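You operate a simulated robot arm through the tools that you are given. There is no shell and no other tool. Be economical: measure what you need, move in short steps, check, and stop when the job is done.

You run a simulated two-armed robot. Do the job below in one go: nothing can be reset, and whatever is moved stays where it is left.

## Task
Grip the cable in the cable box and tension the tube clamp.
Fine: Hold each one still while you work it. Slide the cable end in till the yellow band meets the sleeve, and there run the nut tight; give it a tug, the band ends at the sleeve. Pull the clamp strap up till its green band shows, no higher: with orange in view the tubes get crushed. Fingers off the closing sleeve; drop or topple nothing.

Only the result counts: the job must be done as asked and must still hold three seconds after the hand-in. Knocking over, shifting, dropping, spilling or breaking anything else fails it.

## Robot
Two 7-joint arms with two-finger parallel grippers on one trunk, on a base that drives. Base frame: it is fixed to the floor where the robot stands at the start and does not move with it; the origin is under the middle of the robot, x ahead of it, y to its left, z up. Lengths are in mm, angles in rad, forces in N, time in s.
The left shoulder is at the start at [-82, 119, 851], the right one opposite. With the tool pointing down near the work surface each hand reaches from about 120 to 580 mm from the robot's upright axis, wherever it stands, measured 20 degrees to its own side. Places, roughly: cable box nut [500, -100, 1000]; cable end [500, -200, 900]; clamp strap [500, 100, 1000]. Payload 3.43 kg a hand.
The tool frame of a hand sits at the grasp point between the pads (the TCP): z along the fingers, y along the line on which they close. The tips reach 30 mm beyond it. Largest opening 94 mm; finger width 28, thickness 10; the body of the gripper, 50 by 96 mm, starts 55 mm behind the TCP.
Orientation is that of the tool frame in the base frame, as a unit quaternion [x, y, z, w]. With the fingers straight down and closing along the base's y, the tool's x points along the base's -x, its y along +y and its z along -z.

## Interface
- The arms move only by the tool send_rows. It takes "left_targets", "right_targets" or both (then of equal length, played together; a hand with none holds still); each is one flat list of numbers, 7 for each row, row after row: the finger opening in mm, from 0 to 94, then the shift along the tool's x, y, z in mm, then the turn, a rotation vector about the tool's x, y, z in rad. In form: [grip, tx, ty, tz, ax, ay, az, grip, tx, ty, tz, ax, ay, az, ...]. A call has 1 to 10 rows; each row shifts and turns the commanded pose from where the row before left it, along the tool's axes as they then stand. A row lasts 0.2 s, in which the tool goes at most 50 mm and 0.15 rad; a call with a longer step from one row to the next is refused whole, and so is a gripper value outside its range. A pose out of reach is approached as far as the arm can. The call stops where the force on the tool passes 50 N (or 10 N more than at its start, if that is more) or the arm is blocked; 0.2 s more then pass. Each finger travels about 153 mm/s and halts on what it meets, pressing with about 31 N; the grip force reading is that of the motor and also rises with nothing between the fingers. The clock runs only during rows and for 0.2 s after the last one: add rows that do not move to give the fingers time. It gives the time, the measured TCP pose, the force on the tool (base axes), the opening and the grip force at its end, in the units of the frame above (readings bear some noise), with the torque about the TCP (base axes, N m) and any sound that the robot's microphone picked up.
- Cameras (640 x 400 px; columns grow to the right, rows downward): "scene" is now at [32, -16.6, 1561.9]; the picture's right is [-0.24, -0.97, 0.00], its down [-0.70, 0.17, -0.69] and it looks along [0.67, -0.16, -0.72] (base axes); focal length 286 px, centre (320, 200). "left" rides on the left gripper at [76, -14, -102] in its tool frame; the picture's right is [0.18, 0.98, 0.00], its down [-0.75, 0.14, -0.64] and it looks along [-0.63, 0.12, 0.77] (tool axes); focal length 243 px, centre (320, 200). "right" rides on the right gripper at [76, 14, -102] in its tool frame; the picture's right is [-0.18, 0.98, 0.00], its down [-0.75, -0.14, -0.64] and it looks along [-0.63, -0.12, 0.77] (tool axes); focal length 243 px, centre (320, 200). There is no depth. A picture from a camera that has moved, and an enlarged one, comes with that camera's place and axes in the base frame and with its lens.
- snapshot(camera): a new picture of that camera. It takes no simulated time.
- move_column(by): slides the trunk up (or, below 0, down) by that many mm; the arms and the scene camera ride with it, the base frame stays. It gives what a move gives, with no picture.
- roll_base(legs): drives the robot by 1 to 6 legs, each [ahead, left, turn to the left] in mm, mm and rad, along the robot's own axes; the way and the turn of a leg run together, so that a leg with both is an arc; at most 1500 mm and 3.142 rad a leg. The arms and the cameras ride along, it lands a little off, and it stops where it bumps. It gives what a move gives.
- aim_head(pan, tilt): turns the head with the scene camera to pan (to the left, within 2.496 rad either way) and tilt (down, from -0.506 to 1.204), counted from straight ahead of the robot. It gives what a move gives.
- close_up(camera, box): a new picture of the part [left, top, right, bottom] of that camera's present view, enlarged. It takes no simulated time.
- hand_in(): hands the job in; it is judged then, once.

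Go step by step. Nothing tells you exact positions but the pictures and the camera data: compare them with the known pose of the tool, close in by small moves and look again before you grip or let go. The budget is 120 turns and 88 pictures, counting those below and the enlarged ones. Unless the task says otherwise, let go and move clear before handing in, and close with one line.

The tools are called as name(argument=value, ...) on one line, values as JSON. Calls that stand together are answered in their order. send_rows: Moves the arms, as the interface text tells. Its arguments: {"type":"object","properties":{"left_targets":{"type":"array","items":{"type":"number"}},"right_targets":{"type":"array","items":{"type":"number"}}},"required":[]} The other tools are called the same way: move_column (by) slides the trunk up or down; roll_base (legs) drives the base; aim_head (pan, tilt) turns the head that bears the scene camera; snapshot (camera) takes a picture; close_up (camera, box) takes an enlarged picture of a part of a camera's view; hand_in () hands the job in.

At the start:

```text
time: 0.0
left_tcp_pos: [287.2, 79.0, 1207.3]
left_tool_rot: [0.0, 1.0, 0.0, 0.0]
left_wrist_force: [0.0, 0.6, -0.1]
left_ft_torque: [0.0, 0.02, 0.01]
left_grip_width: 94.2
left_grip_force: 0.0
right_tcp_pos: [325.2, -161.4, 1221.0]
right_tool_rot: [0.0, 1.0, 0.0, 0.0]
right_wrist_force: [-0.9, 0.9, -0.1]
right_ft_torque: [0.01, -0.02, -0.04]
right_grip_width: 94.2
right_grip_force: 0.1
trunk travel left (down, up): [-275.0, 60.0]
robot x, y, heading: [0.8, 0.9, 0.003]
head pan, tilt: [-0.239, 0.812]
```

scene: 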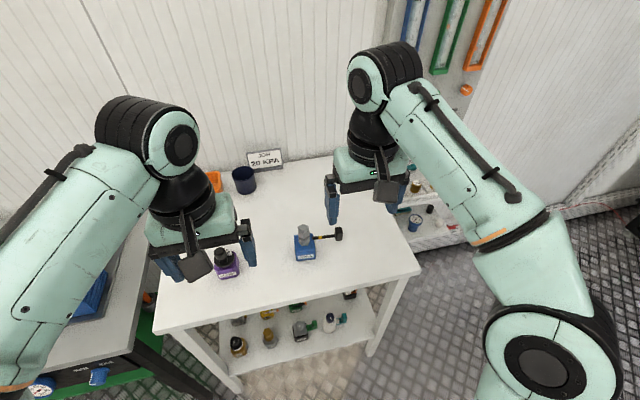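
right: 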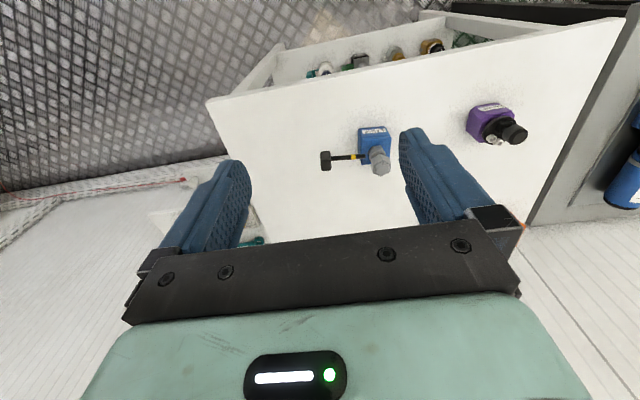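
left: 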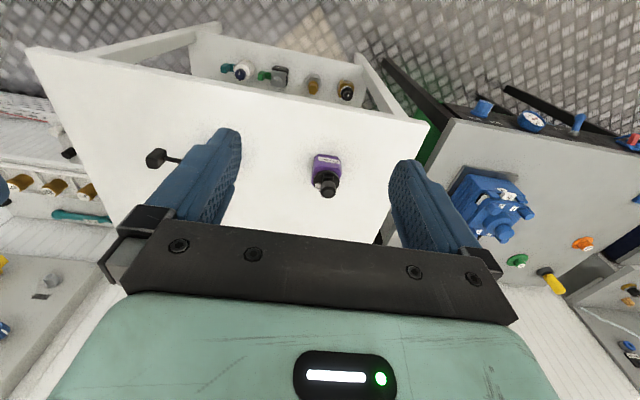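

I see a blue box with a grey nut and a cable on its right, and a purple clamp with a black top to the left. I'll take enlarged views of both first.

close_up(camera="scene", box=[270, 210, 360, 270])

close_up(camera="right", box=[310, 110, 410, 180])

close_up(camera="left", box=[280, 140, 370, 210])

close_up(camera="right", box=[450, 80, 550, 160])

```text
6.67 times, centred on (315, 240) of scene
camera zoom: at [32.0, -16.6, 1561.9], right [-0.24, -0.97, 0.0], down [-0.7, 0.17, -0.69], along [0.67, -0.16, -0.72], focal length 1907 px, centre (353, -67)
```

zoom: 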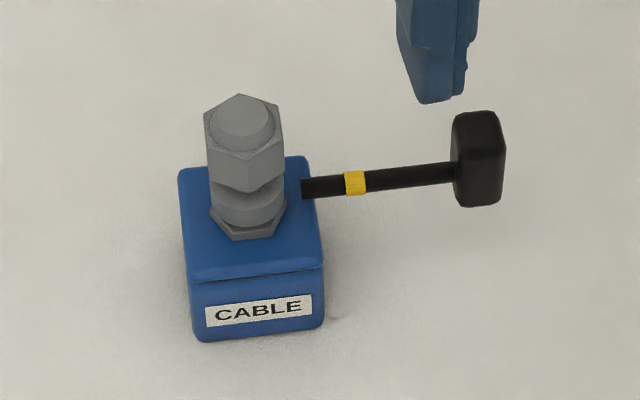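

```text
5.71 times, centred on (360, 145) of right
camera zoom: at [248.0, -147.4, 1322.6], right [0.18, 0.98, 0.0], down [0.75, -0.14, 0.64], along [0.63, -0.12, -0.77], focal length 1386 px, centre (91, 514)
```

zoom: 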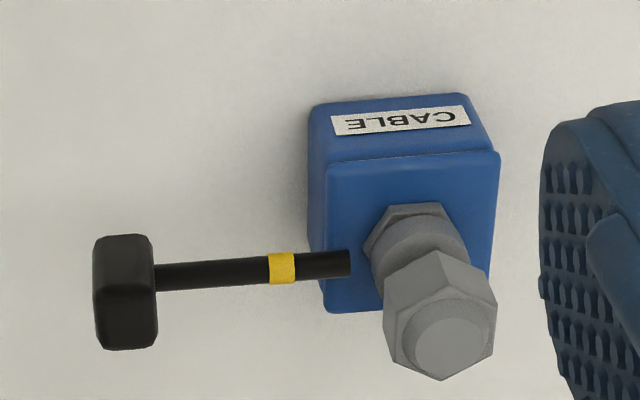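

```text
5.71 times, centred on (325, 175) of left
camera zoom: at [209.9, 64.1, 1309.7], right [-0.18, 0.98, 0.0], down [0.75, 0.14, 0.64], along [0.63, 0.12, -0.77], focal length 1386 px, centre (291, 343)
```

zoom: 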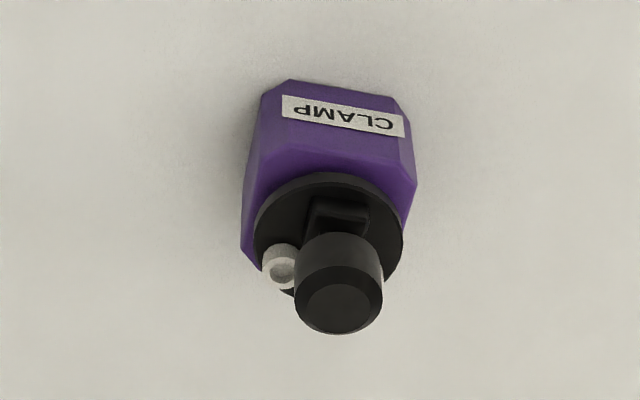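

```text
5.00 times, centred on (500, 120) of right
camera zoom: at [248.0, -147.4, 1322.6], right [0.18, 0.98, 0.0], down [0.75, -0.14, 0.64], along [0.63, -0.12, -0.77], focal length 1213 px, centre (-580, 600)
```

zoom: 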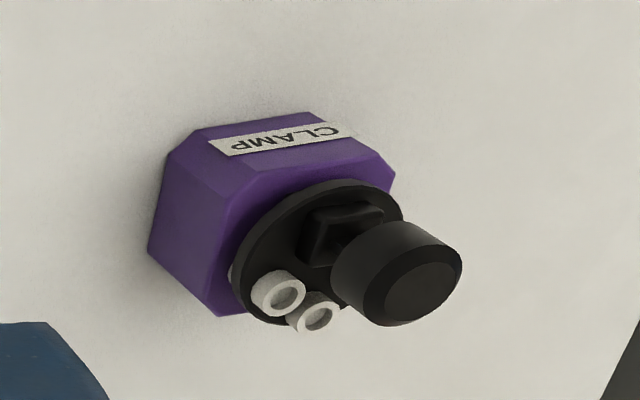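

The nut top is near [501, -83, 960], the table near z 855, and the cable lies level at about z 908 with its tip at y -106. I'll lower both hands and tilt them to look from the side.

send_rows(left_targets=[94, 0, 0, 44, 0, 0, 0, 94, 0, 0, 44, 0, 0, 0, 94, 0, 0, 44, 0, 0, 0, 94, 0, 0, 44, 0, 0, 0, 94, 0, 0, 44, 0, 0, 0, 94, 0, 0, 0, 0, -0.14, 0, 94, 0, 0, 0, 0, -0.14, 0, 94, 0, 0, 0, 0, -0.14, 0, 94, 0, 0, 0, 0, -0.14, 0, 94, 0, 0, 0, 0, -0.14, 0], right_targets=[94, 0, 0, 44, 0, 0, 0, 94, 0, 0, 44, 0, 0, 0, 94, 0, 0, 44, 0, 0, 0, 94, 0, 0, 44, 0, 0, 0, 94, 0, 0, 44, 0, 0, 0, 94, 0, 0, 0, 0, -0.14, 0, 94, 0, 0, 0, 0, -0.14, 0, 94, 0, 0, 0, 0, -0.14, 0, 94, 0, 0, 0, 0, -0.14, 0, 94, 0, 0, 0, 0, -0.14, 0])

```text
time: 2.2
left_tcp_pos: [286.3, 78.4, 987.0]
left_tool_rot: [0.001, 0.939, -0.001, 0.344]
left_wrist_force: [-0.3, -1.0, 1.0]
left_ft_torque: [-0.01, -0.01, 0.01]
left_grip_width: 93.9
left_grip_force: 0.0
right_tcp_pos: [323.4, -160.4, 1000.1]
right_tool_rot: [0.0, 0.939, 0.001, 0.344]
right_wrist_force: [0.2, -0.2, -0.2]
right_ft_torque: [-0.03, 0.0, -0.02]
right_grip_width: 94.2
right_grip_force: 0.0
trunk travel left (down, up): [-275.0, 60.0]
robot x, y, heading: [-1.5, -2.1, -0.001]
head pan, tilt: [-0.239, 0.812]
```

Both hands are tilted as planned. Now I'll look through each hand camera.

snapshot(camera="right")

snapshot(camera="left")

```text
80 pictures are left
camera right: at [198.7, -146.2, 1029.2], right [0.14, 0.98, 0.12], down [0.16, -0.14, 0.98], along [0.98, -0.12, -0.18], focal length 243 px, centre (320, 200)
```

right: 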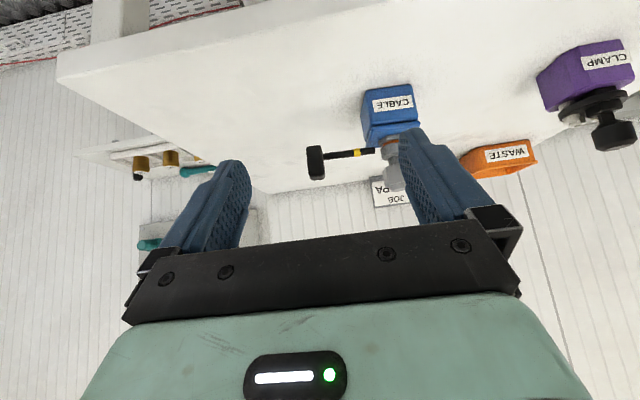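

```text
79 pictures are left
camera left: at [161.6, 64.5, 1016.4], right [-0.14, 0.98, -0.12], down [0.16, 0.14, 0.98], along [0.98, 0.12, -0.18], focal length 243 px, centre (320, 200)
```

left: 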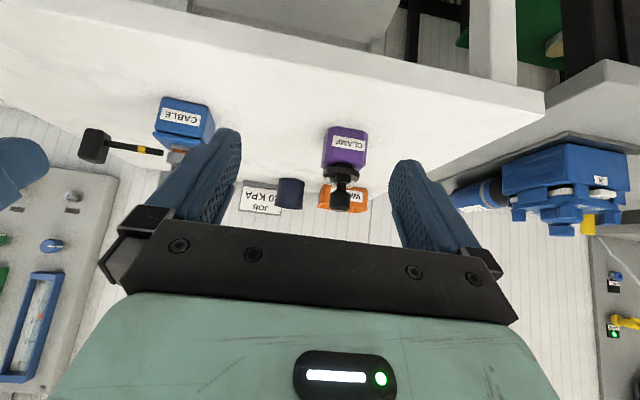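

The finger hides the gland, so I'll shift the right hand a little to +y, then enlarge both.

send_rows(right_targets=[94, 0, 30, 0, 0, 0, 0, 94, 0, 30, 0, 0, 0, 0])

close_up(camera="right", box=[230, 70, 390, 210])

close_up(camera="left", box=[300, 115, 390, 225])

```text
time: 2.8
left_tcp_pos: [287.8, 79.6, 987.2]
left_tool_rot: [0.0, 0.939, 0.0, 0.343]
left_wrist_force: [0.1, -0.4, -0.1]
left_ft_torque: [0.04, 0.02, 0.01]
left_grip_width: 94.2
left_grip_force: 0.1
right_tcp_pos: [326.1, -101.0, 999.4]
right_tool_rot: [0.0, 0.939, 0.0, 0.343]
right_wrist_force: [0.7, -0.5, -1.1]
right_ft_torque: [0.04, 0.01, 0.01]
right_grip_width: 93.9
right_grip_force: 0.1
trunk travel left (down, up): [-275.0, 60.0]
robot x, y, heading: [-1.6, -2.6, -0.001]
head pan, tilt: [-0.239, 0.812]
```

```text
2.86 times, centred on (310, 140) of right
camera zoom: at [199.9, -86.1, 1028.8], right [0.14, 0.98, 0.12], down [0.16, -0.14, 0.98], along [0.98, -0.12, -0.18], focal length 693 px, centre (349, 371)
```

zoom: 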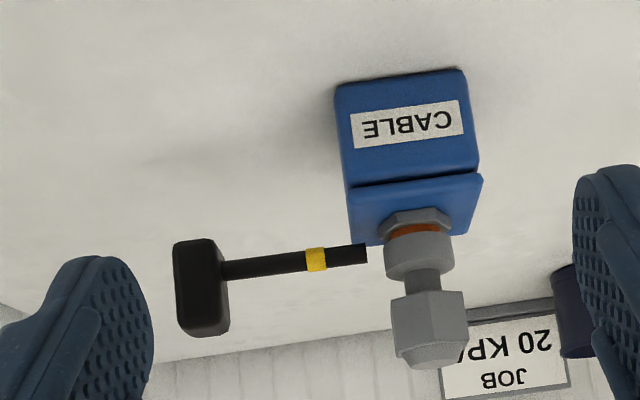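

```text
3.64 times, centred on (345, 170) of left
camera zoom: at [162.5, 64.7, 1016.3], right [-0.14, 0.98, -0.12], down [0.16, 0.14, 0.98], along [0.98, 0.12, -0.18], focal length 882 px, centre (229, 309)
```

zoom: 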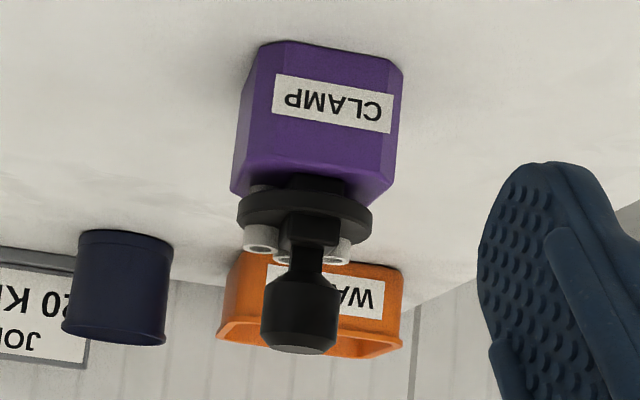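

The gland has a hex base, an orange ring, a collar, a stem and the hex nut; the cable lies level beside it. I'll zoom tighter on both.

close_up(camera="right", box=[300, 130, 360, 205])

close_up(camera="left", box=[320, 155, 380, 215])

close_up(camera="scene", box=[285, 215, 325, 255])

```text
5.33 times, centred on (330, 168) of right
camera zoom: at [199.9, -86.1, 1028.8], right [0.14, 0.98, 0.12], down [0.16, -0.14, 0.98], along [0.98, -0.12, -0.18], focal length 1294 px, centre (267, 373)
```

zoom: 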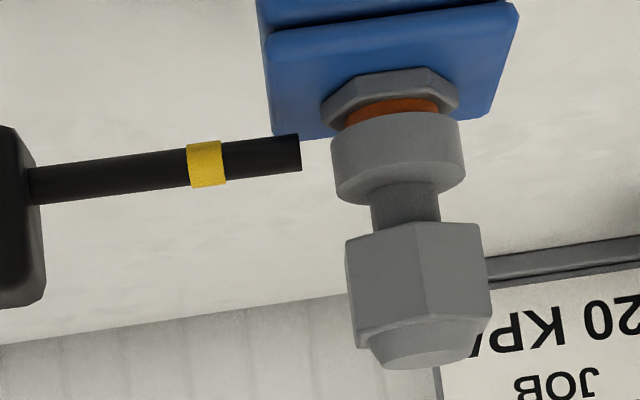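

```text
6.67 times, centred on (350, 185) of left
camera zoom: at [162.5, 64.7, 1016.3], right [-0.14, 0.98, -0.12], down [0.16, 0.14, 0.98], along [0.98, 0.12, -0.18], focal length 1618 px, centre (120, 300)
```

zoom: 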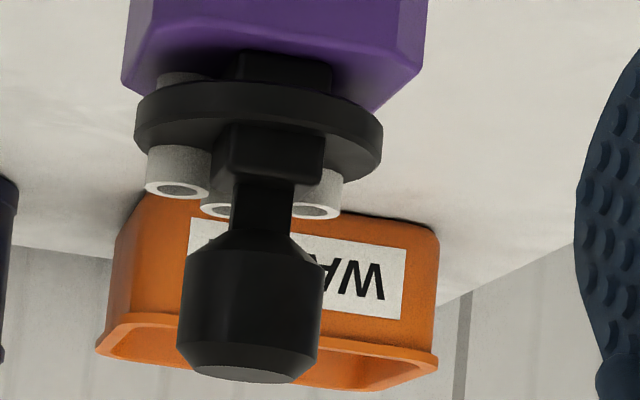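

```text
10.00 times, centred on (305, 235) of scene
camera zoom: at [32.5, -16.3, 1561.9], right [-0.24, -0.97, 0.0], down [-0.7, 0.17, -0.69], along [0.67, -0.16, -0.72], focal length 2860 px, centre (470, -150)
```

zoom: 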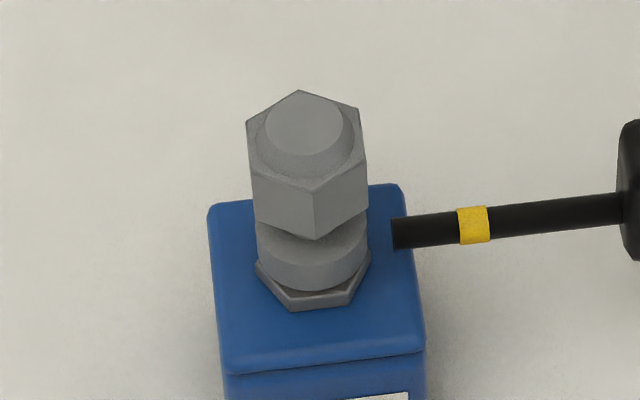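

The collar looks to be the part the cable must enter. I'll swing the right hand to the -y side and yaw it to see the cable's entry from that side.

send_rows(right_targets=[94, -10, -45, 8, 0, 0, 0, 94, -10, -45, 8, 0, 0, 0, 94, -10, -45, 8, 0, 0, 0, 94, -10, -45, 8, 0, 0, 0, 94, 0, 0, 0, -0.09, 0, -0.107, 94, 0, 0, 0, -0.09, 0, -0.107, 94, 0, 0, 0, -0.09, 0, -0.107, 94, 0, 0, 0, -0.09, 0, -0.107, 94, 0, 0, 0, -0.09, 0, -0.107, 94, 0, 0, 0, -0.09, 0, -0.107])

snapshot(camera="right")

```text
time: 5.0
left_tcp_pos: [287.9, 78.7, 986.3]
left_tool_rot: [0.0, 0.939, 0.0, 0.343]
left_wrist_force: [-0.5, 0.1, -0.3]
left_ft_torque: [0.0, 0.02, -0.02]
left_grip_width: 93.9
left_grip_force: 0.0
right_tcp_pos: [376.1, -283.0, 1001.3]
right_tool_rot: [-0.384, 0.857, 0.14, 0.314]
right_wrist_force: [-0.3, 0.0, -0.2]
right_ft_torque: [-0.01, -0.03, 0.02]
right_grip_width: 93.9
right_grip_force: 0.1
trunk travel left (down, up): [-275.0, 60.0]
robot x, y, heading: [2.8, 0.2, -0.002]
head pan, tilt: [-0.239, 0.812]
```

```text
73 pictures are left
camera right: at [282.2, -365.3, 1030.8], right [-0.64, 0.76, 0.12], down [0.21, 0.03, 0.98], along [0.74, 0.65, -0.18], focal length 243 px, centre (320, 200)
```

right: 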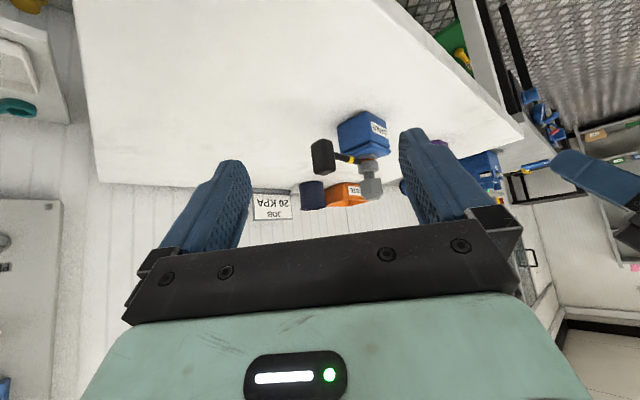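

close_up(camera="right", box=[300, 105, 400, 205])

close_up(camera="right", box=[340, 140, 385, 185])

```text
4.00 times, centred on (350, 155) of right
camera zoom: at [282.2, -365.3, 1030.8], right [-0.64, 0.76, 0.12], down [0.21, 0.03, 0.98], along [0.74, 0.65, -0.18], focal length 970 px, centre (200, 380)
```

zoom: 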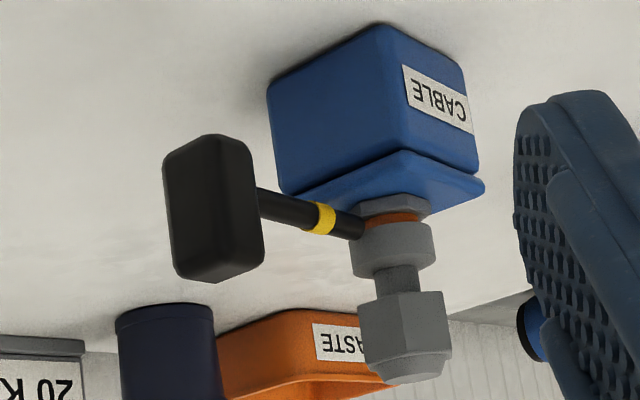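

```text
8.89 times, centred on (362, 162) of right
camera zoom: at [282.2, -365.3, 1030.8], right [-0.64, 0.76, 0.12], down [0.21, 0.03, 0.98], along [0.74, 0.65, -0.18], focal length 2157 px, centre (-58, 533)
```

zoom: 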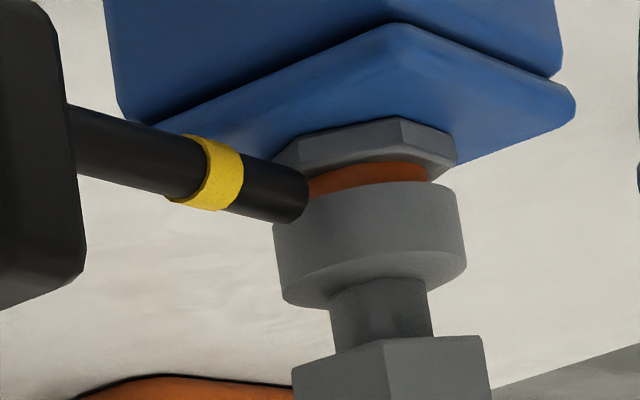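

The cable points at the gap between hex base and collar. I'll hold the blue box from the front with the left hand, and first bring it in line at y -83.

send_rows(left_targets=[94, 0, -40, 0, 0, 0, 0, 94, 0, -40, 0, 0, 0, 0, 94, 0, -41, 0, 0, 0, 0, 94, 0, -41, 0, 0, 0, 0, 94, -28, 0, 24, 0, 0, 0, 94, -28, 0, 24, 0, 0, 0])

snapshot(camera="left")

```text
time: 6.4
left_tcp_pos: [360.5, -84.2, 988.3]
left_tool_rot: [0.0, 0.939, 0.0, 0.343]
left_wrist_force: [0.1, -0.6, -0.7]
left_ft_torque: [-0.03, 0.02, -0.01]
left_grip_width: 94.0
left_grip_force: 0.1
right_tcp_pos: [376.1, -283.0, 1001.1]
right_tool_rot: [-0.383, 0.858, 0.139, 0.313]
right_wrist_force: [0.1, -0.9, -0.1]
right_ft_torque: [-0.01, -0.02, 0.0]
right_grip_width: 94.2
right_grip_force: 0.1
trunk travel left (down, up): [-275.0, 60.0]
robot x, y, heading: [-2.7, 2.3, 0.002]
head pan, tilt: [-0.239, 0.812]
```

```text
70 pictures are left
camera left: at [235.9, -97.9, 1017.5], right [-0.14, 0.98, -0.12], down [0.16, 0.14, 0.98], along [0.98, 0.12, -0.18], focal length 243 px, centre (320, 200)
```

left: 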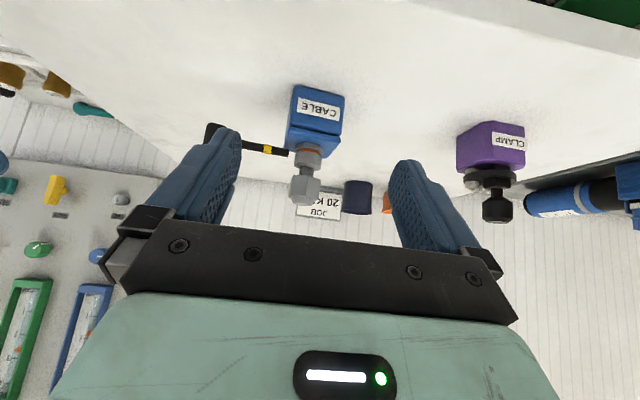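

The box centre is at y -84, about 56 wide, matching the left hand's line. I'll tilt it 0.3 rad more for clearance under the cable and move in most of the way.

send_rows(left_targets=[94, 0, 0, 0, 0, -0.15, 0, 94, 0, 0, 0, 0, -0.15, 0, 94, 5.7, 0, 37, 0, 0, 0, 94, 5.7, 0, 37, 0, 0, 0, 94, 5.7, 0, 37, 0, 0, 0])

snapshot(camera="left")

snapshot(camera="right")

```text
time: 7.6
left_tcp_pos: [444.6, -82.5, 910.9]
left_tool_rot: [0.0, 0.877, 0.0, 0.48]
left_wrist_force: [0.0, -0.3, -1.0]
left_ft_torque: [0.0, 0.0, -0.02]
left_grip_width: 94.1
left_grip_force: 0.0
right_tcp_pos: [376.8, -280.8, 1000.5]
right_tool_rot: [-0.382, 0.858, 0.139, 0.313]
right_wrist_force: [-0.7, 0.2, -0.2]
right_ft_torque: [-0.01, 0.05, 0.0]
right_grip_width: 94.3
right_grip_force: 0.1
trunk travel left (down, up): [-275.0, 60.0]
robot x, y, heading: [-5.8, -4.6, 0.003]
head pan, tilt: [-0.239, 0.812]
```

```text
69 pictures are left
camera left: at [317.5, -97.0, 902.2], right [-0.1, 0.98, -0.16], down [-0.13, 0.14, 0.98], along [0.99, 0.12, 0.12], focal length 243 px, centre (320, 200)
```

left: 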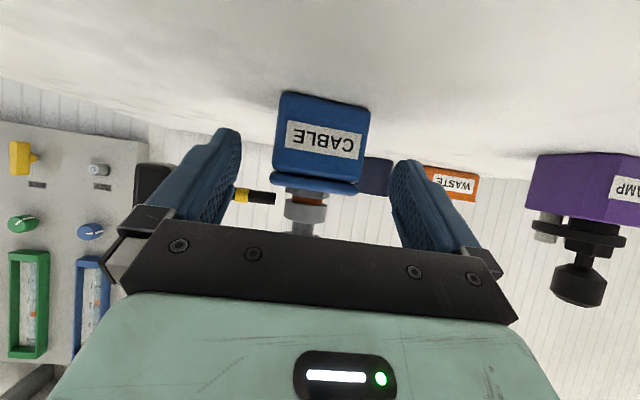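

```text
68 pictures are left
camera right: at [282.4, -365.0, 1030.6], right [-0.64, 0.76, 0.12], down [0.21, 0.03, 0.98], along [0.74, 0.65, -0.18], focal length 243 px, centre (320, 200)
```

right: 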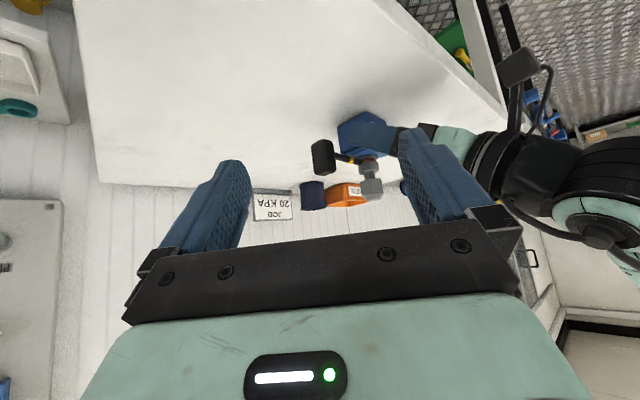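

The side view shows the box top near z 907, the cable near z 924, and the nut top near 972. I'll advance the last stretch with the left hand and close gently on the box.

send_rows(left_targets=[94, 3.1, -2, 35.7, 0, 0, 0, 94, 0, 0, 0, 0, 0, 0])

snapshot(camera="left")

close_up(camera="right", box=[300, 105, 400, 205])

```text
time: 8.2
left_tcp_pos: [475.1, -85.5, 887.2]
left_tool_rot: [0.0, 0.877, 0.0, 0.48]
left_wrist_force: [-1.1, -0.9, 2.8]
left_ft_torque: [0.12, 0.01, -0.01]
left_grip_width: 93.6
left_grip_force: 0.1
right_tcp_pos: [375.8, -283.7, 1002.9]
right_tool_rot: [-0.383, 0.858, 0.14, 0.313]
right_wrist_force: [0.8, -0.3, 1.0]
right_ft_torque: [0.0, 0.02, 0.01]
right_grip_width: 93.8
right_grip_force: 0.1
trunk travel left (down, up): [-275.0, 60.0]
robot x, y, heading: [2.1, 0.9, -0.0]
head pan, tilt: [-0.239, 0.812]
```

```text
67 pictures are left
camera left: at [346.3, -99.7, 879.6], right [-0.1, 0.98, -0.16], down [-0.13, 0.14, 0.98], along [0.99, 0.12, 0.12], focal length 243 px, centre (320, 200)
```

left: 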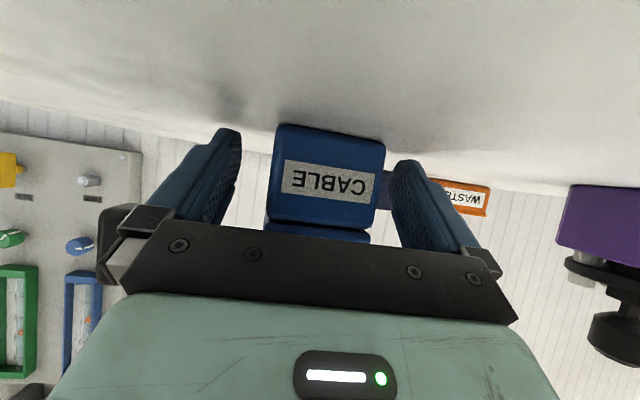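

```text
4.00 times, centred on (350, 155) of right
camera zoom: at [281.5, -365.2, 1030.8], right [-0.64, 0.76, 0.12], down [0.21, 0.03, 0.98], along [0.74, 0.65, -0.18], focal length 970 px, centre (200, 380)
```

zoom: 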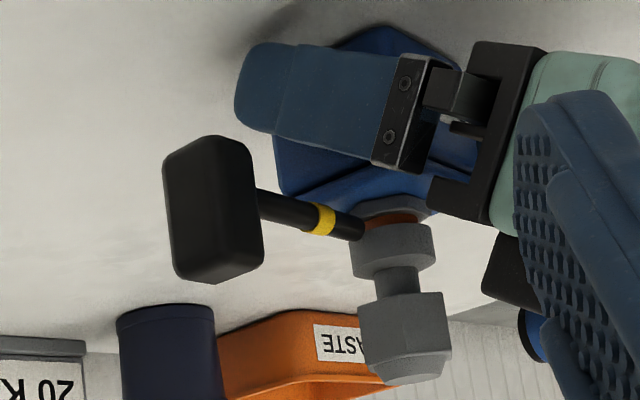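

The box sits between the fingers, slightly to +y. I'll lift 2 mm, centre, and close in steps.

send_rows(left_targets=[94, -1.7, 2.5, -1.1, 0, 0, 0, 70, 0, 0, 0, 0, 0, 0, 62, 0, 0, 0, 0, 0, 0, 58, 0, 0, 0, 0, 0, 0, 54, 0, 0, 0, 0, 0, 0, 48, 0, 0, 0, 0, 0, 0])

snapshot(camera="left")

```text
time: 9.6
left_tcp_pos: [474.2, -82.7, 890.0]
left_tool_rot: [0.0, 0.877, 0.0, 0.48]
left_wrist_force: [-0.5, 0.1, 0.6]
left_ft_torque: [0.05, 0.04, -0.01]
left_grip_width: 60.7
left_grip_force: 31.0
right_tcp_pos: [376.2, -282.2, 1001.4]
right_tool_rot: [-0.383, 0.857, 0.14, 0.313]
right_wrist_force: [-0.4, 0.8, -0.4]
right_ft_torque: [0.0, 0.05, -0.02]
right_grip_width: 94.2
right_grip_force: 0.0
trunk travel left (down, up): [-275.0, 60.0]
robot x, y, heading: [-0.7, 3.6, -0.0]
head pan, tilt: [-0.239, 0.812]
```

```text
65 pictures are left
camera left: at [345.9, -97.7, 882.0], right [-0.1, 0.98, -0.15], down [-0.13, 0.14, 0.98], along [0.99, 0.12, 0.12], focal length 243 px, centre (320, 200)
```

left: 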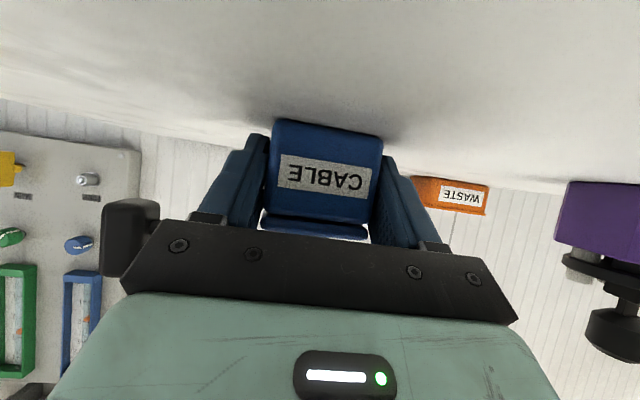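

The box is held at 60.7 mm. Now I'll set the right hand upright above the handle's side, fingers closing along x, clear and high.

send_rows(right_targets=[94, -30, 0, -35, 0, 0, 0, 94, 0, 0, 0, 0, 0.14, 0, 94, 0, 0, 0, 0, 0.14, 0, 94, 0, 0, 0, 0, 0.14, 0, 94, 0, 0, 0, 0, 0.14, 0, 80, 0, 0, 0, 0, 0.14, 0, 70, 0, 0, 0, 0, 0, -0.146, 60, 0, 0, 0, 0, 0, -0.146, 60, 0, 0, 0, 0, 0, -0.146, 60, 0, 0, 0, 0, 0, -0.146])

```text
time: 11.8
left_tcp_pos: [474.2, -83.1, 891.4]
left_tool_rot: [-0.001, 0.878, 0.001, 0.479]
left_wrist_force: [0.7, 0.1, -0.4]
left_ft_torque: [-0.01, 0.02, -0.05]
left_grip_width: 60.4
left_grip_force: 31.2
right_tcp_pos: [377.0, -281.2, 1046.9]
right_tool_rot: [-0.654, 0.756, 0.0, 0.0]
right_wrist_force: [0.0, -0.5, -0.1]
right_ft_torque: [0.0, -0.01, 0.0]
right_grip_width: 59.8
right_grip_force: 0.0
trunk travel left (down, up): [-275.0, 60.0]
robot x, y, heading: [1.8, 1.2, -0.001]
head pan, tilt: [-0.239, 0.812]
```

send_rows(right_targets=[60, 0, 0, 0, 0, 0, -0.145, 60, -25, -27, 0, 0, 0, 0, 60, -25, -27, 0, 0, 0, 0, 60, -25, -27, 0, 0, 0, 0, 60, -25, -28, 0, 0, 0, 0])

snapshot(camera="right")

snapshot(camera="scene")

```text
time: 13.0
left_tcp_pos: [474.2, -83.5, 890.3]
left_tool_rot: [0.0, 0.878, 0.0, 0.479]
left_wrist_force: [0.3, 0.2, 0.0]
left_ft_torque: [-0.02, 0.03, 0.02]
left_grip_width: 60.4
left_grip_force: 31.0
right_tcp_pos: [488.7, -179.5, 1046.7]
right_tool_rot: [-0.707, 0.707, -0.001, 0.0]
right_wrist_force: [0.9, 0.1, 0.2]
right_ft_torque: [0.05, -0.03, 0.02]
right_grip_width: 60.1
right_grip_force: 0.1
trunk travel left (down, up): [-275.0, 60.0]
robot x, y, heading: [-3.7, -2.4, 0.0]
head pan, tilt: [-0.239, 0.812]
```

```text
64 pictures are left
camera right: at [472.9, -255.2, 1149.3], right [-0.98, 0.19, 0.0], down [0.14, 0.75, 0.64], along [0.12, 0.63, -0.77], focal length 243 px, centre (320, 200)
```

right: 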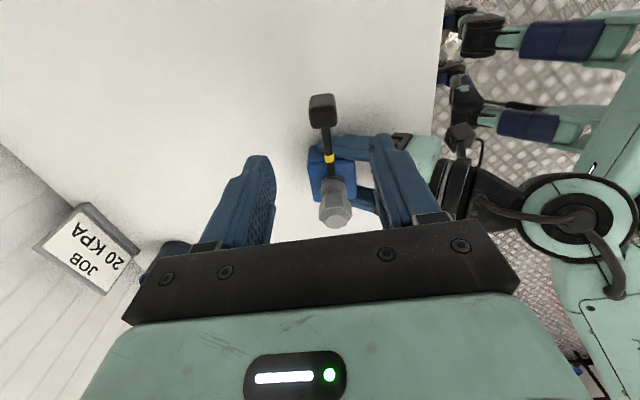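

```text
63 pictures are left
camera scene: at [32.9, -15.8, 1561.9], right [-0.24, -0.97, 0.0], down [-0.7, 0.17, -0.69], along [0.67, -0.16, -0.73], focal length 286 px, centre (320, 200)
```

scene: 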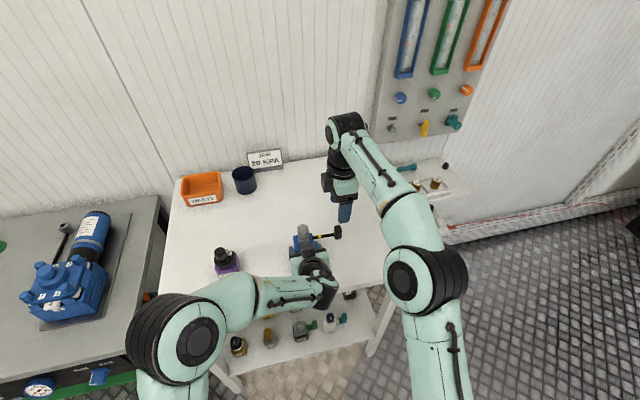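

close_up(camera="right", box=[285, 80, 365, 240])

close_up(camera="scene", box=[285, 200, 365, 250])

```text
2.50 times, centred on (325, 160) of right
camera zoom: at [472.9, -255.2, 1149.3], right [-0.98, 0.19, 0.0], down [0.14, 0.75, 0.64], along [0.12, 0.63, -0.77], focal length 606 px, centre (308, 300)
```

zoom: 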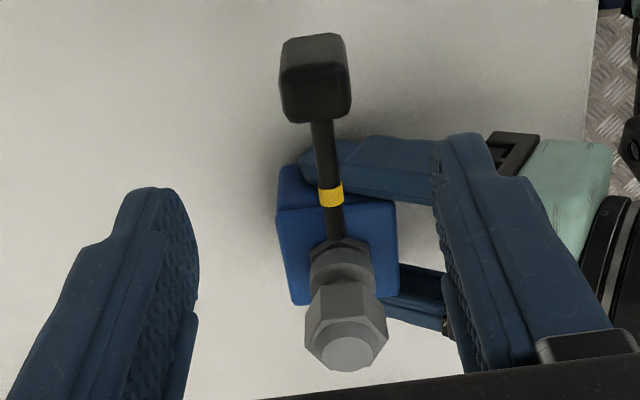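

```text
8.00 times, centred on (325, 225) of scene
camera zoom: at [32.9, -15.8, 1561.9], right [-0.24, -0.97, 0.0], down [-0.7, 0.17, -0.69], along [0.67, -0.16, -0.73], focal length 2288 px, centre (280, 0)
```

zoom: 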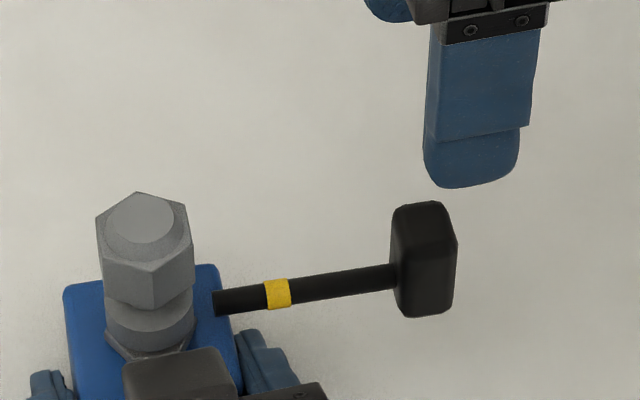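

The handle is at about [485, -176], 23 mm wide along x. I'll go down around it with 60 mm opening.

send_rows(right_targets=[60, -3.5, 3, 36, 0, 0, 0, 60, 0, 0, 36, 0, 0, 0, 60, 0, 0, 34, 0, 0, 0, 60, 0, 0, 0, 0, 0, 0])

snapshot(camera="right")

close_up(camera="scene", box=[285, 200, 365, 250])

```text
time: 14.0
left_tcp_pos: [474.7, -83.1, 890.9]
left_tool_rot: [0.001, 0.877, -0.001, 0.48]
left_wrist_force: [0.4, 0.0, 0.3]
left_ft_torque: [0.01, 0.04, 0.02]
left_grip_width: 60.5
left_grip_force: 30.8
right_tcp_pos: [483.5, -178.4, 940.6]
right_tool_rot: [-0.706, 0.709, 0.0, 0.0]
right_wrist_force: [-0.2, -0.5, 0.3]
right_ft_torque: [0.0, -0.01, -0.01]
right_grip_width: 59.8
right_grip_force: 0.1
trunk travel left (down, up): [-275.0, 60.0]
robot x, y, heading: [-3.0, -2.9, 0.001]
head pan, tilt: [-0.239, 0.812]
```

```text
60 pictures are left
camera right: at [468.3, -254.8, 1042.9], right [-0.98, 0.19, 0.0], down [0.14, 0.75, 0.64], along [0.12, 0.63, -0.77], focal length 243 px, centre (320, 200)
```

right: 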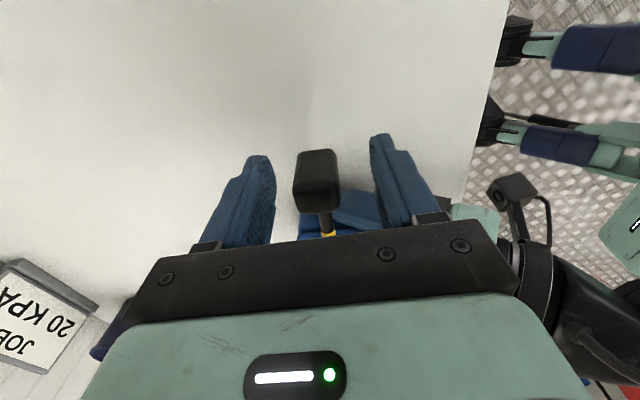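

```text
8.00 times, centred on (325, 225) of scene
camera zoom: at [32.0, -16.6, 1561.9], right [-0.24, -0.97, 0.0], down [-0.7, 0.17, -0.69], along [0.67, -0.16, -0.72], focal length 2288 px, centre (280, 0)
```

zoom: 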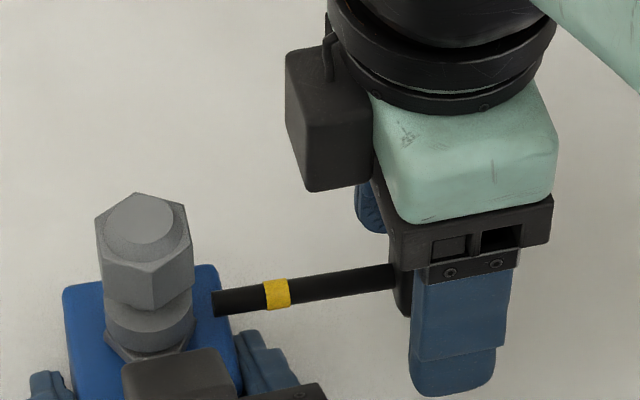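

The handle is between the fingers. I'll close on it.

send_rows(right_targets=[36, 0, 0, 0, 0, 0, 0, 28, 0, 0, 0, 0, 0, 0, 24, 0, 0, 0, 0, 0, 0, 18, 0, 0, 0, 0, 0, 0, 15, 0, 0, 0, 0, 0, 0])

close_up(camera="scene", box=[285, 200, 365, 250])

```text
time: 15.2
left_tcp_pos: [474.3, -83.7, 889.7]
left_tool_rot: [0.001, 0.877, -0.001, 0.48]
left_wrist_force: [-9.5, 0.1, 2.6]
left_ft_torque: [0.09, -0.41, -1.03]
left_grip_width: 60.6
left_grip_force: 30.8
right_tcp_pos: [483.9, -179.4, 940.5]
right_tool_rot: [-0.706, 0.708, 0.0, 0.001]
right_wrist_force: [9.3, -0.3, 0.5]
right_ft_torque: [-0.15, 0.06, 0.26]
right_grip_width: 26.2
right_grip_force: 30.6
trunk travel left (down, up): [-275.0, 60.0]
robot x, y, heading: [1.4, 2.5, 0.002]
head pan, tilt: [-0.239, 0.812]
```

```text
8.00 times, centred on (325, 225) of scene
camera zoom: at [31.9, -16.7, 1561.9], right [-0.24, -0.97, 0.0], down [-0.7, 0.17, -0.69], along [0.67, -0.16, -0.72], focal length 2288 px, centre (280, 0)
```

zoom: 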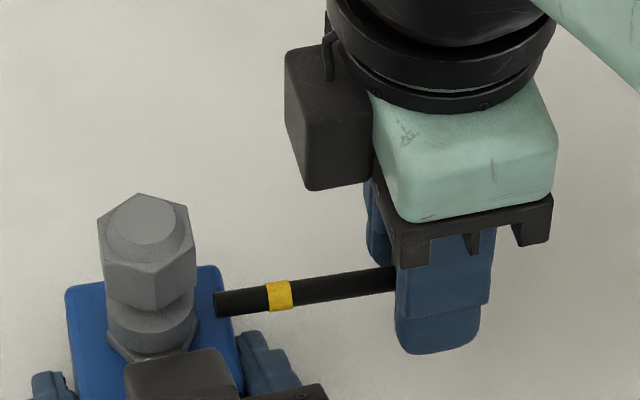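

The cable is guided by the box: I feel 9 N along x, so my grip is slightly off to -x. I'll shift the right hand +x 2 mm to relieve it.

send_rows(right_targets=[15, 0, -2, 0, 0, 0, 0, 15, 0, 0, 0, 0, 0, 0])

```text
time: 15.8
left_tcp_pos: [473.7, -83.1, 890.3]
left_tool_rot: [0.0, 0.877, -0.001, 0.48]
left_wrist_force: [1.7, -0.2, 2.0]
left_ft_torque: [-0.2, 0.33, -0.24]
left_grip_width: 60.1
left_grip_force: 31.0
right_tcp_pos: [485.3, -178.0, 941.0]
right_tool_rot: [-0.706, 0.708, 0.002, 0.0]
right_wrist_force: [-1.6, 0.2, -2.1]
right_ft_torque: [-0.02, -0.2, 0.44]
right_grip_width: 26.1
right_grip_force: 31.2
trunk travel left (down, up): [-275.0, 60.0]
robot x, y, heading: [0.3, -2.8, -0.002]
head pan, tilt: [-0.239, 0.812]
```

Forces are near zero now. I'll push the cable +y by 16 mm in small rows, then look.

send_rows(right_targets=[15, -4, 0, 0, 0, 0, 0, 15, -4, 0, 0, 0, 0, 0, 15, -4, 0, 0, 0, 0, 0, 15, -4, 0, 0, 0, 0, 0])

close_up(camera="scene", box=[285, 200, 365, 250])

```text
time: 16.8
left_tcp_pos: [472.7, -83.1, 891.5]
left_tool_rot: [0.001, 0.877, 0.0, 0.48]
left_wrist_force: [-0.2, 3.4, 3.3]
left_ft_torque: [-0.15, -0.07, -0.19]
left_grip_width: 60.2
left_grip_force: 31.1
right_tcp_pos: [485.2, -163.8, 940.7]
right_tool_rot: [-0.706, 0.708, 0.0, 0.0]
right_wrist_force: [-0.5, -2.8, -3.0]
right_ft_torque: [-0.33, 0.07, 0.24]
right_grip_width: 26.0
right_grip_force: 30.6
trunk travel left (down, up): [-275.0, 60.0]
robot x, y, heading: [-0.5, -0.8, -0.001]
head pan, tilt: [-0.239, 0.812]
```

```text
8.00 times, centred on (325, 225) of scene
camera zoom: at [32.1, -16.6, 1561.8], right [-0.24, -0.97, 0.0], down [-0.7, 0.17, -0.69], along [0.67, -0.16, -0.72], focal length 2288 px, centre (280, 0)
```

zoom: 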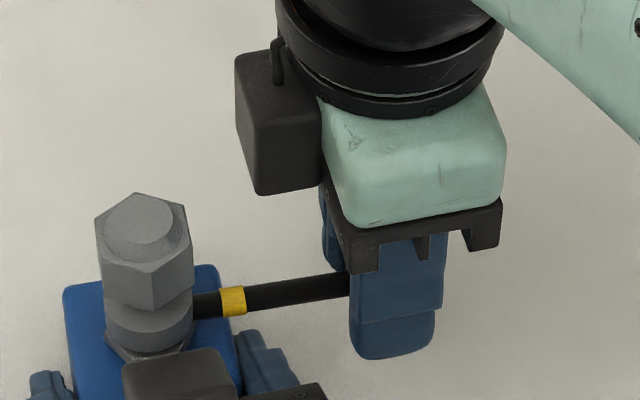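

About 9 mm remain. I'll push 6 mm more and zoom.

send_rows(right_targets=[15, -3, 0, 0, 0, 0, 0, 15, -3, 0, 0, 0, 0, 0, 15, 0, 0, 0, 0, 0, 0])

close_up(camera="scene", box=[295, 222, 327, 250])

snapshot(camera="right")

```text
time: 17.6
left_tcp_pos: [473.6, -84.5, 889.3]
left_tool_rot: [0.0, 0.877, 0.0, 0.48]
left_wrist_force: [-8.4, 2.6, 4.3]
left_ft_torque: [-0.06, -0.38, -1.01]
left_grip_width: 60.5
left_grip_force: 30.9
right_tcp_pos: [484.8, -155.8, 941.5]
right_tool_rot: [-0.707, 0.707, -0.001, 0.002]
right_wrist_force: [8.2, -2.3, -2.1]
right_ft_torque: [-0.28, -0.08, 0.38]
right_grip_width: 26.1
right_grip_force: 30.4
trunk travel left (down, up): [-275.0, 60.0]
robot x, y, heading: [-1.3, -3.5, -0.003]
head pan, tilt: [-0.239, 0.812]
```

```text
14.29 times, centred on (311, 236) of scene
camera zoom: at [32.0, -16.6, 1561.9], right [-0.24, -0.97, 0.0], down [-0.7, 0.17, -0.69], along [0.67, -0.16, -0.72], focal length 4086 px, centre (449, -314)
```

zoom: 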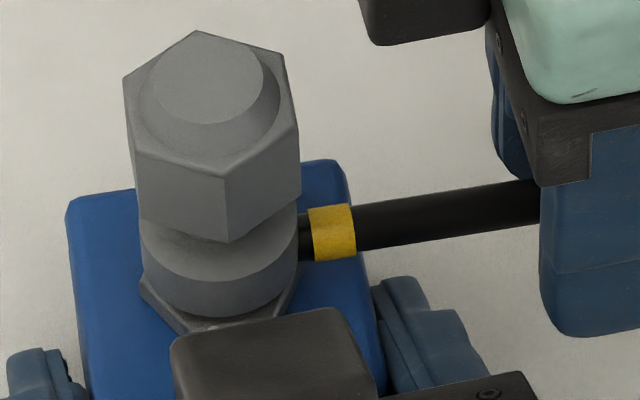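

```text
55 pictures are left
camera right: at [469.3, -232.5, 1043.7], right [-0.98, 0.19, 0.0], down [0.14, 0.75, 0.64], along [0.12, 0.63, -0.77], focal length 243 px, centre (320, 200)
```

right: 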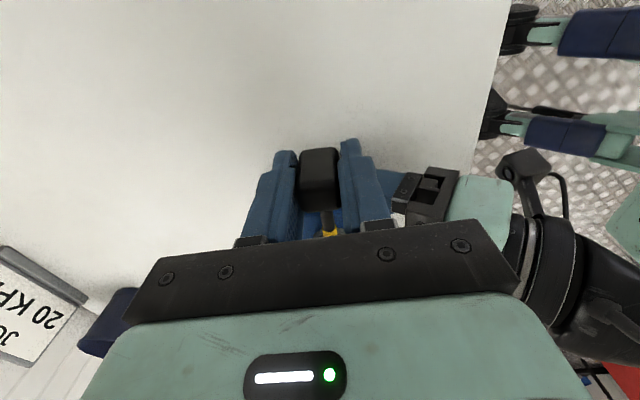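

About 3 mm remain between the band and the collar edge. I'll push that and check.

send_rows(right_targets=[15, -1.5, 0, 0, 0, 0, 0, 15, -1, 0, 0, 0, 0, 0, 15, 0, 0, 0, 0, 0, 0])

close_up(camera="scene", box=[299, 225, 323, 245])

```text
time: 18.4
left_tcp_pos: [474.4, -82.9, 890.3]
left_tool_rot: [0.001, 0.877, -0.001, 0.48]
left_wrist_force: [-10.8, 1.1, 2.8]
left_ft_torque: [0.05, -0.29, -1.0]
left_grip_width: 60.6
left_grip_force: 30.8
right_tcp_pos: [484.0, -153.2, 940.6]
right_tool_rot: [-0.707, 0.708, -0.001, 0.001]
right_wrist_force: [9.5, -2.1, 0.2]
right_ft_torque: [-0.1, -0.13, 0.36]
right_grip_width: 25.6
right_grip_force: 30.9
trunk travel left (down, up): [-275.0, 60.0]
robot x, y, heading: [0.4, 0.3, 0.002]
head pan, tilt: [-0.239, 0.812]
```

```text
16.00 times, centred on (311, 235) of scene
camera zoom: at [31.7, -16.8, 1561.9], right [-0.24, -0.97, 0.0], down [-0.7, 0.17, -0.69], along [0.67, -0.16, -0.72], focal length 4576 px, centre (464, -360)
```

zoom: 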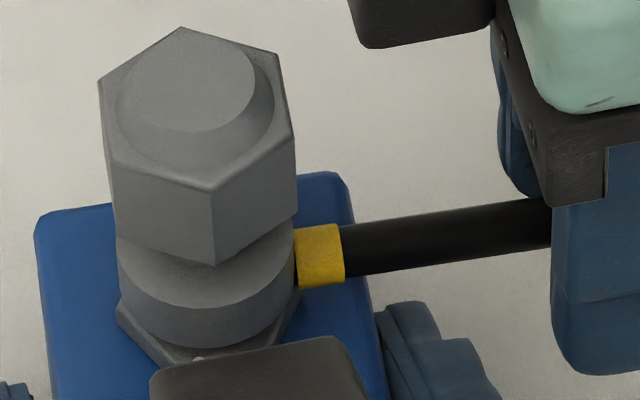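

The yellow band's leading edge now touches the collar edge. I'll relieve the side force, let go of the handle and rise.

send_rows(right_targets=[15, 0, -1.5, 0, 0, 0, 0, 30, 0, 0, 0, 0, 0, 0, 60, 0, 0, 0, 0, 0, 0, 60, 0, 0, 0, 0, 0, 0, 60, 0, 0, -45, 0, 0, 0, 60, 0, 0, -45, 0, 0, 0, 60, 0, 0, -30, 0, 0, 0])

close_up(camera="scene", box=[299, 225, 323, 245])

close_up(camera="right", box=[285, 80, 365, 240])

```text
time: 20.0
left_tcp_pos: [474.5, -83.4, 890.6]
left_tool_rot: [0.0, 0.878, 0.001, 0.479]
left_wrist_force: [-0.4, 0.7, 0.6]
left_ft_torque: [0.07, 0.04, 0.01]
left_grip_width: 60.7
left_grip_force: 30.7
right_tcp_pos: [483.1, -153.9, 1061.4]
right_tool_rot: [-0.707, 0.708, 0.0, 0.0]
right_wrist_force: [0.2, 0.3, -0.3]
right_ft_torque: [-0.04, -0.03, -0.03]
right_grip_width: 60.3
right_grip_force: 0.0
trunk travel left (down, up): [-275.0, 60.0]
robot x, y, heading: [-2.0, -0.6, 0.003]
head pan, tilt: [-0.239, 0.812]
```

```text
16.00 times, centred on (311, 235) of scene
camera zoom: at [32.0, -16.5, 1561.9], right [-0.24, -0.97, 0.0], down [-0.7, 0.17, -0.69], along [0.67, -0.16, -0.72], focal length 4576 px, centre (464, -360)
```

zoom: 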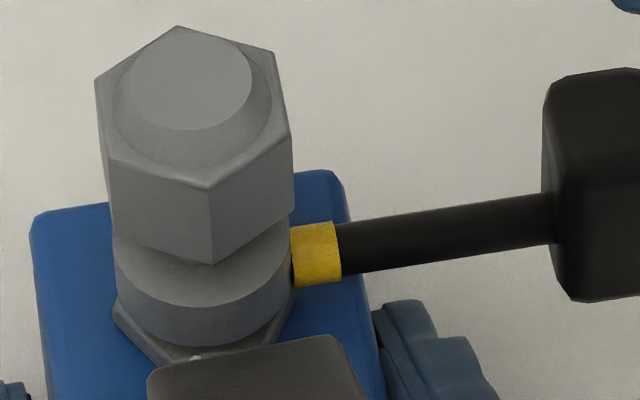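

```text
2.50 times, centred on (325, 160) of right
camera zoom: at [468.2, -229.3, 1162.9], right [-0.98, 0.19, 0.0], down [0.14, 0.75, 0.64], along [0.12, 0.63, -0.77], focal length 606 px, centre (308, 300)
```

zoom: 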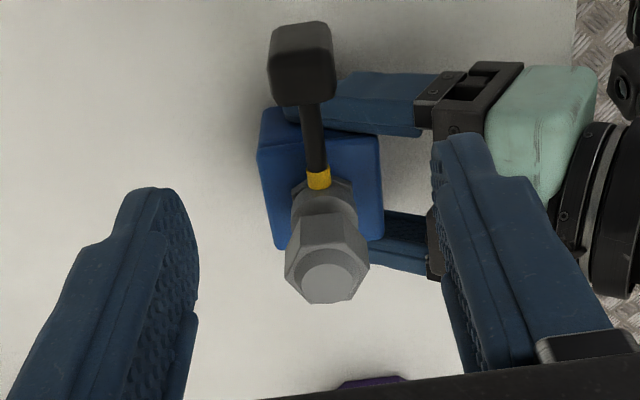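

The cable stays with the band at the collar edge. Next I'll bring the right hand above the nut, turned to about 56° so that it meets the hex flats.

send_rows(right_targets=[60, -35, -2.5, 0, 0, 0, 0, 60, -35, -2.5, 0, 0, 0, 0, 60, 0, 0, 0, 0, 0, 0.148, 60, 0, 0, 0, 0, 0, 0.148, 60, 0, 0, 0, 0, 0, 0.148, 60, 0, 0, 0, 0, 0, 0.148, 60, 0, 0, 0, 0, 0, 0])

snapshot(camera="right")

close_up(camera="scene", box=[280, 180, 350, 250])

```text
time: 21.6
left_tcp_pos: [473.7, -83.4, 890.5]
left_tool_rot: [0.0, 0.877, 0.001, 0.48]
left_wrist_force: [-0.2, 0.9, 1.1]
left_ft_torque: [0.03, 0.02, 0.05]
left_grip_width: 60.3
left_grip_force: 31.3
right_tcp_pos: [492.1, -84.7, 1060.7]
right_tool_rot: [-0.469, 0.883, 0.0, 0.0]
right_wrist_force: [-0.1, 0.3, -0.9]
right_ft_torque: [0.0, 0.03, 0.04]
right_grip_width: 59.8
right_grip_force: 0.1
trunk travel left (down, up): [-275.0, 60.0]
robot x, y, heading: [4.1, -3.2, -0.004]
head pan, tilt: [-0.239, 0.812]
```

```text
51 pictures are left
camera right: at [436.3, -138.5, 1163.4], right [-0.71, 0.7, 0.0], down [0.54, 0.54, 0.64], along [0.45, 0.46, -0.77], focal length 243 px, centre (320, 200)
```

right: 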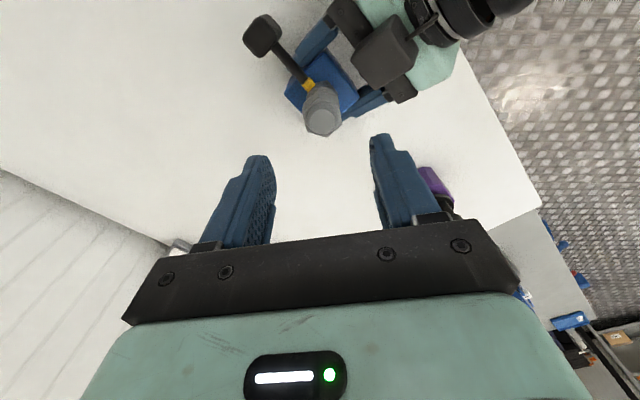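

```text
5.71 times, centred on (315, 215) of scene
camera zoom: at [32.1, -16.7, 1561.9], right [-0.24, -0.97, 0.0], down [-0.7, 0.17, -0.69], along [0.67, -0.16, -0.72], focal length 1634 px, centre (349, 114)
```

zoom: 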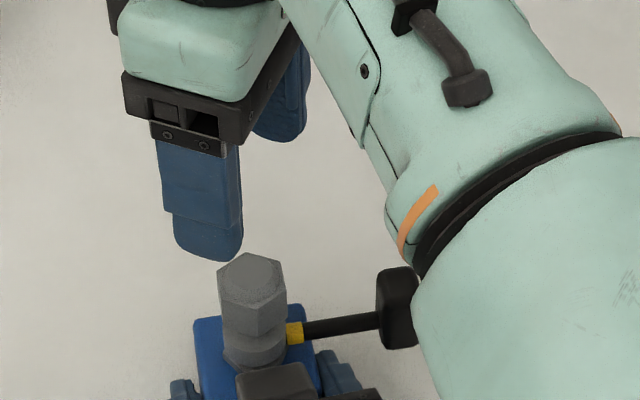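

close_up(camera="right", box=[280, 60, 370, 150])

```text
4.44 times, centred on (325, 105) of right
camera zoom: at [436.3, -138.5, 1163.4], right [-0.71, 0.7, 0.0], down [0.54, 0.54, 0.64], along [0.45, 0.46, -0.77], focal length 1078 px, centre (298, 622)
```

zoom: 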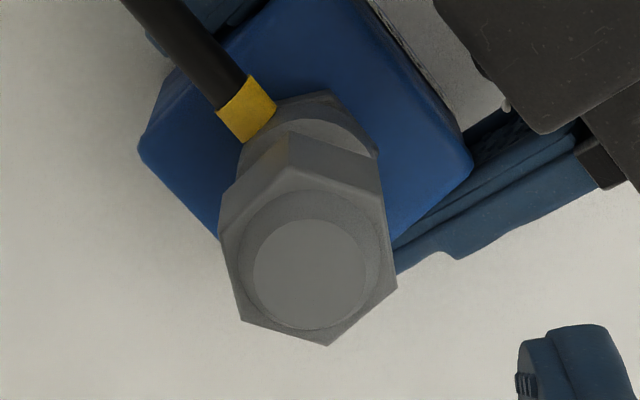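

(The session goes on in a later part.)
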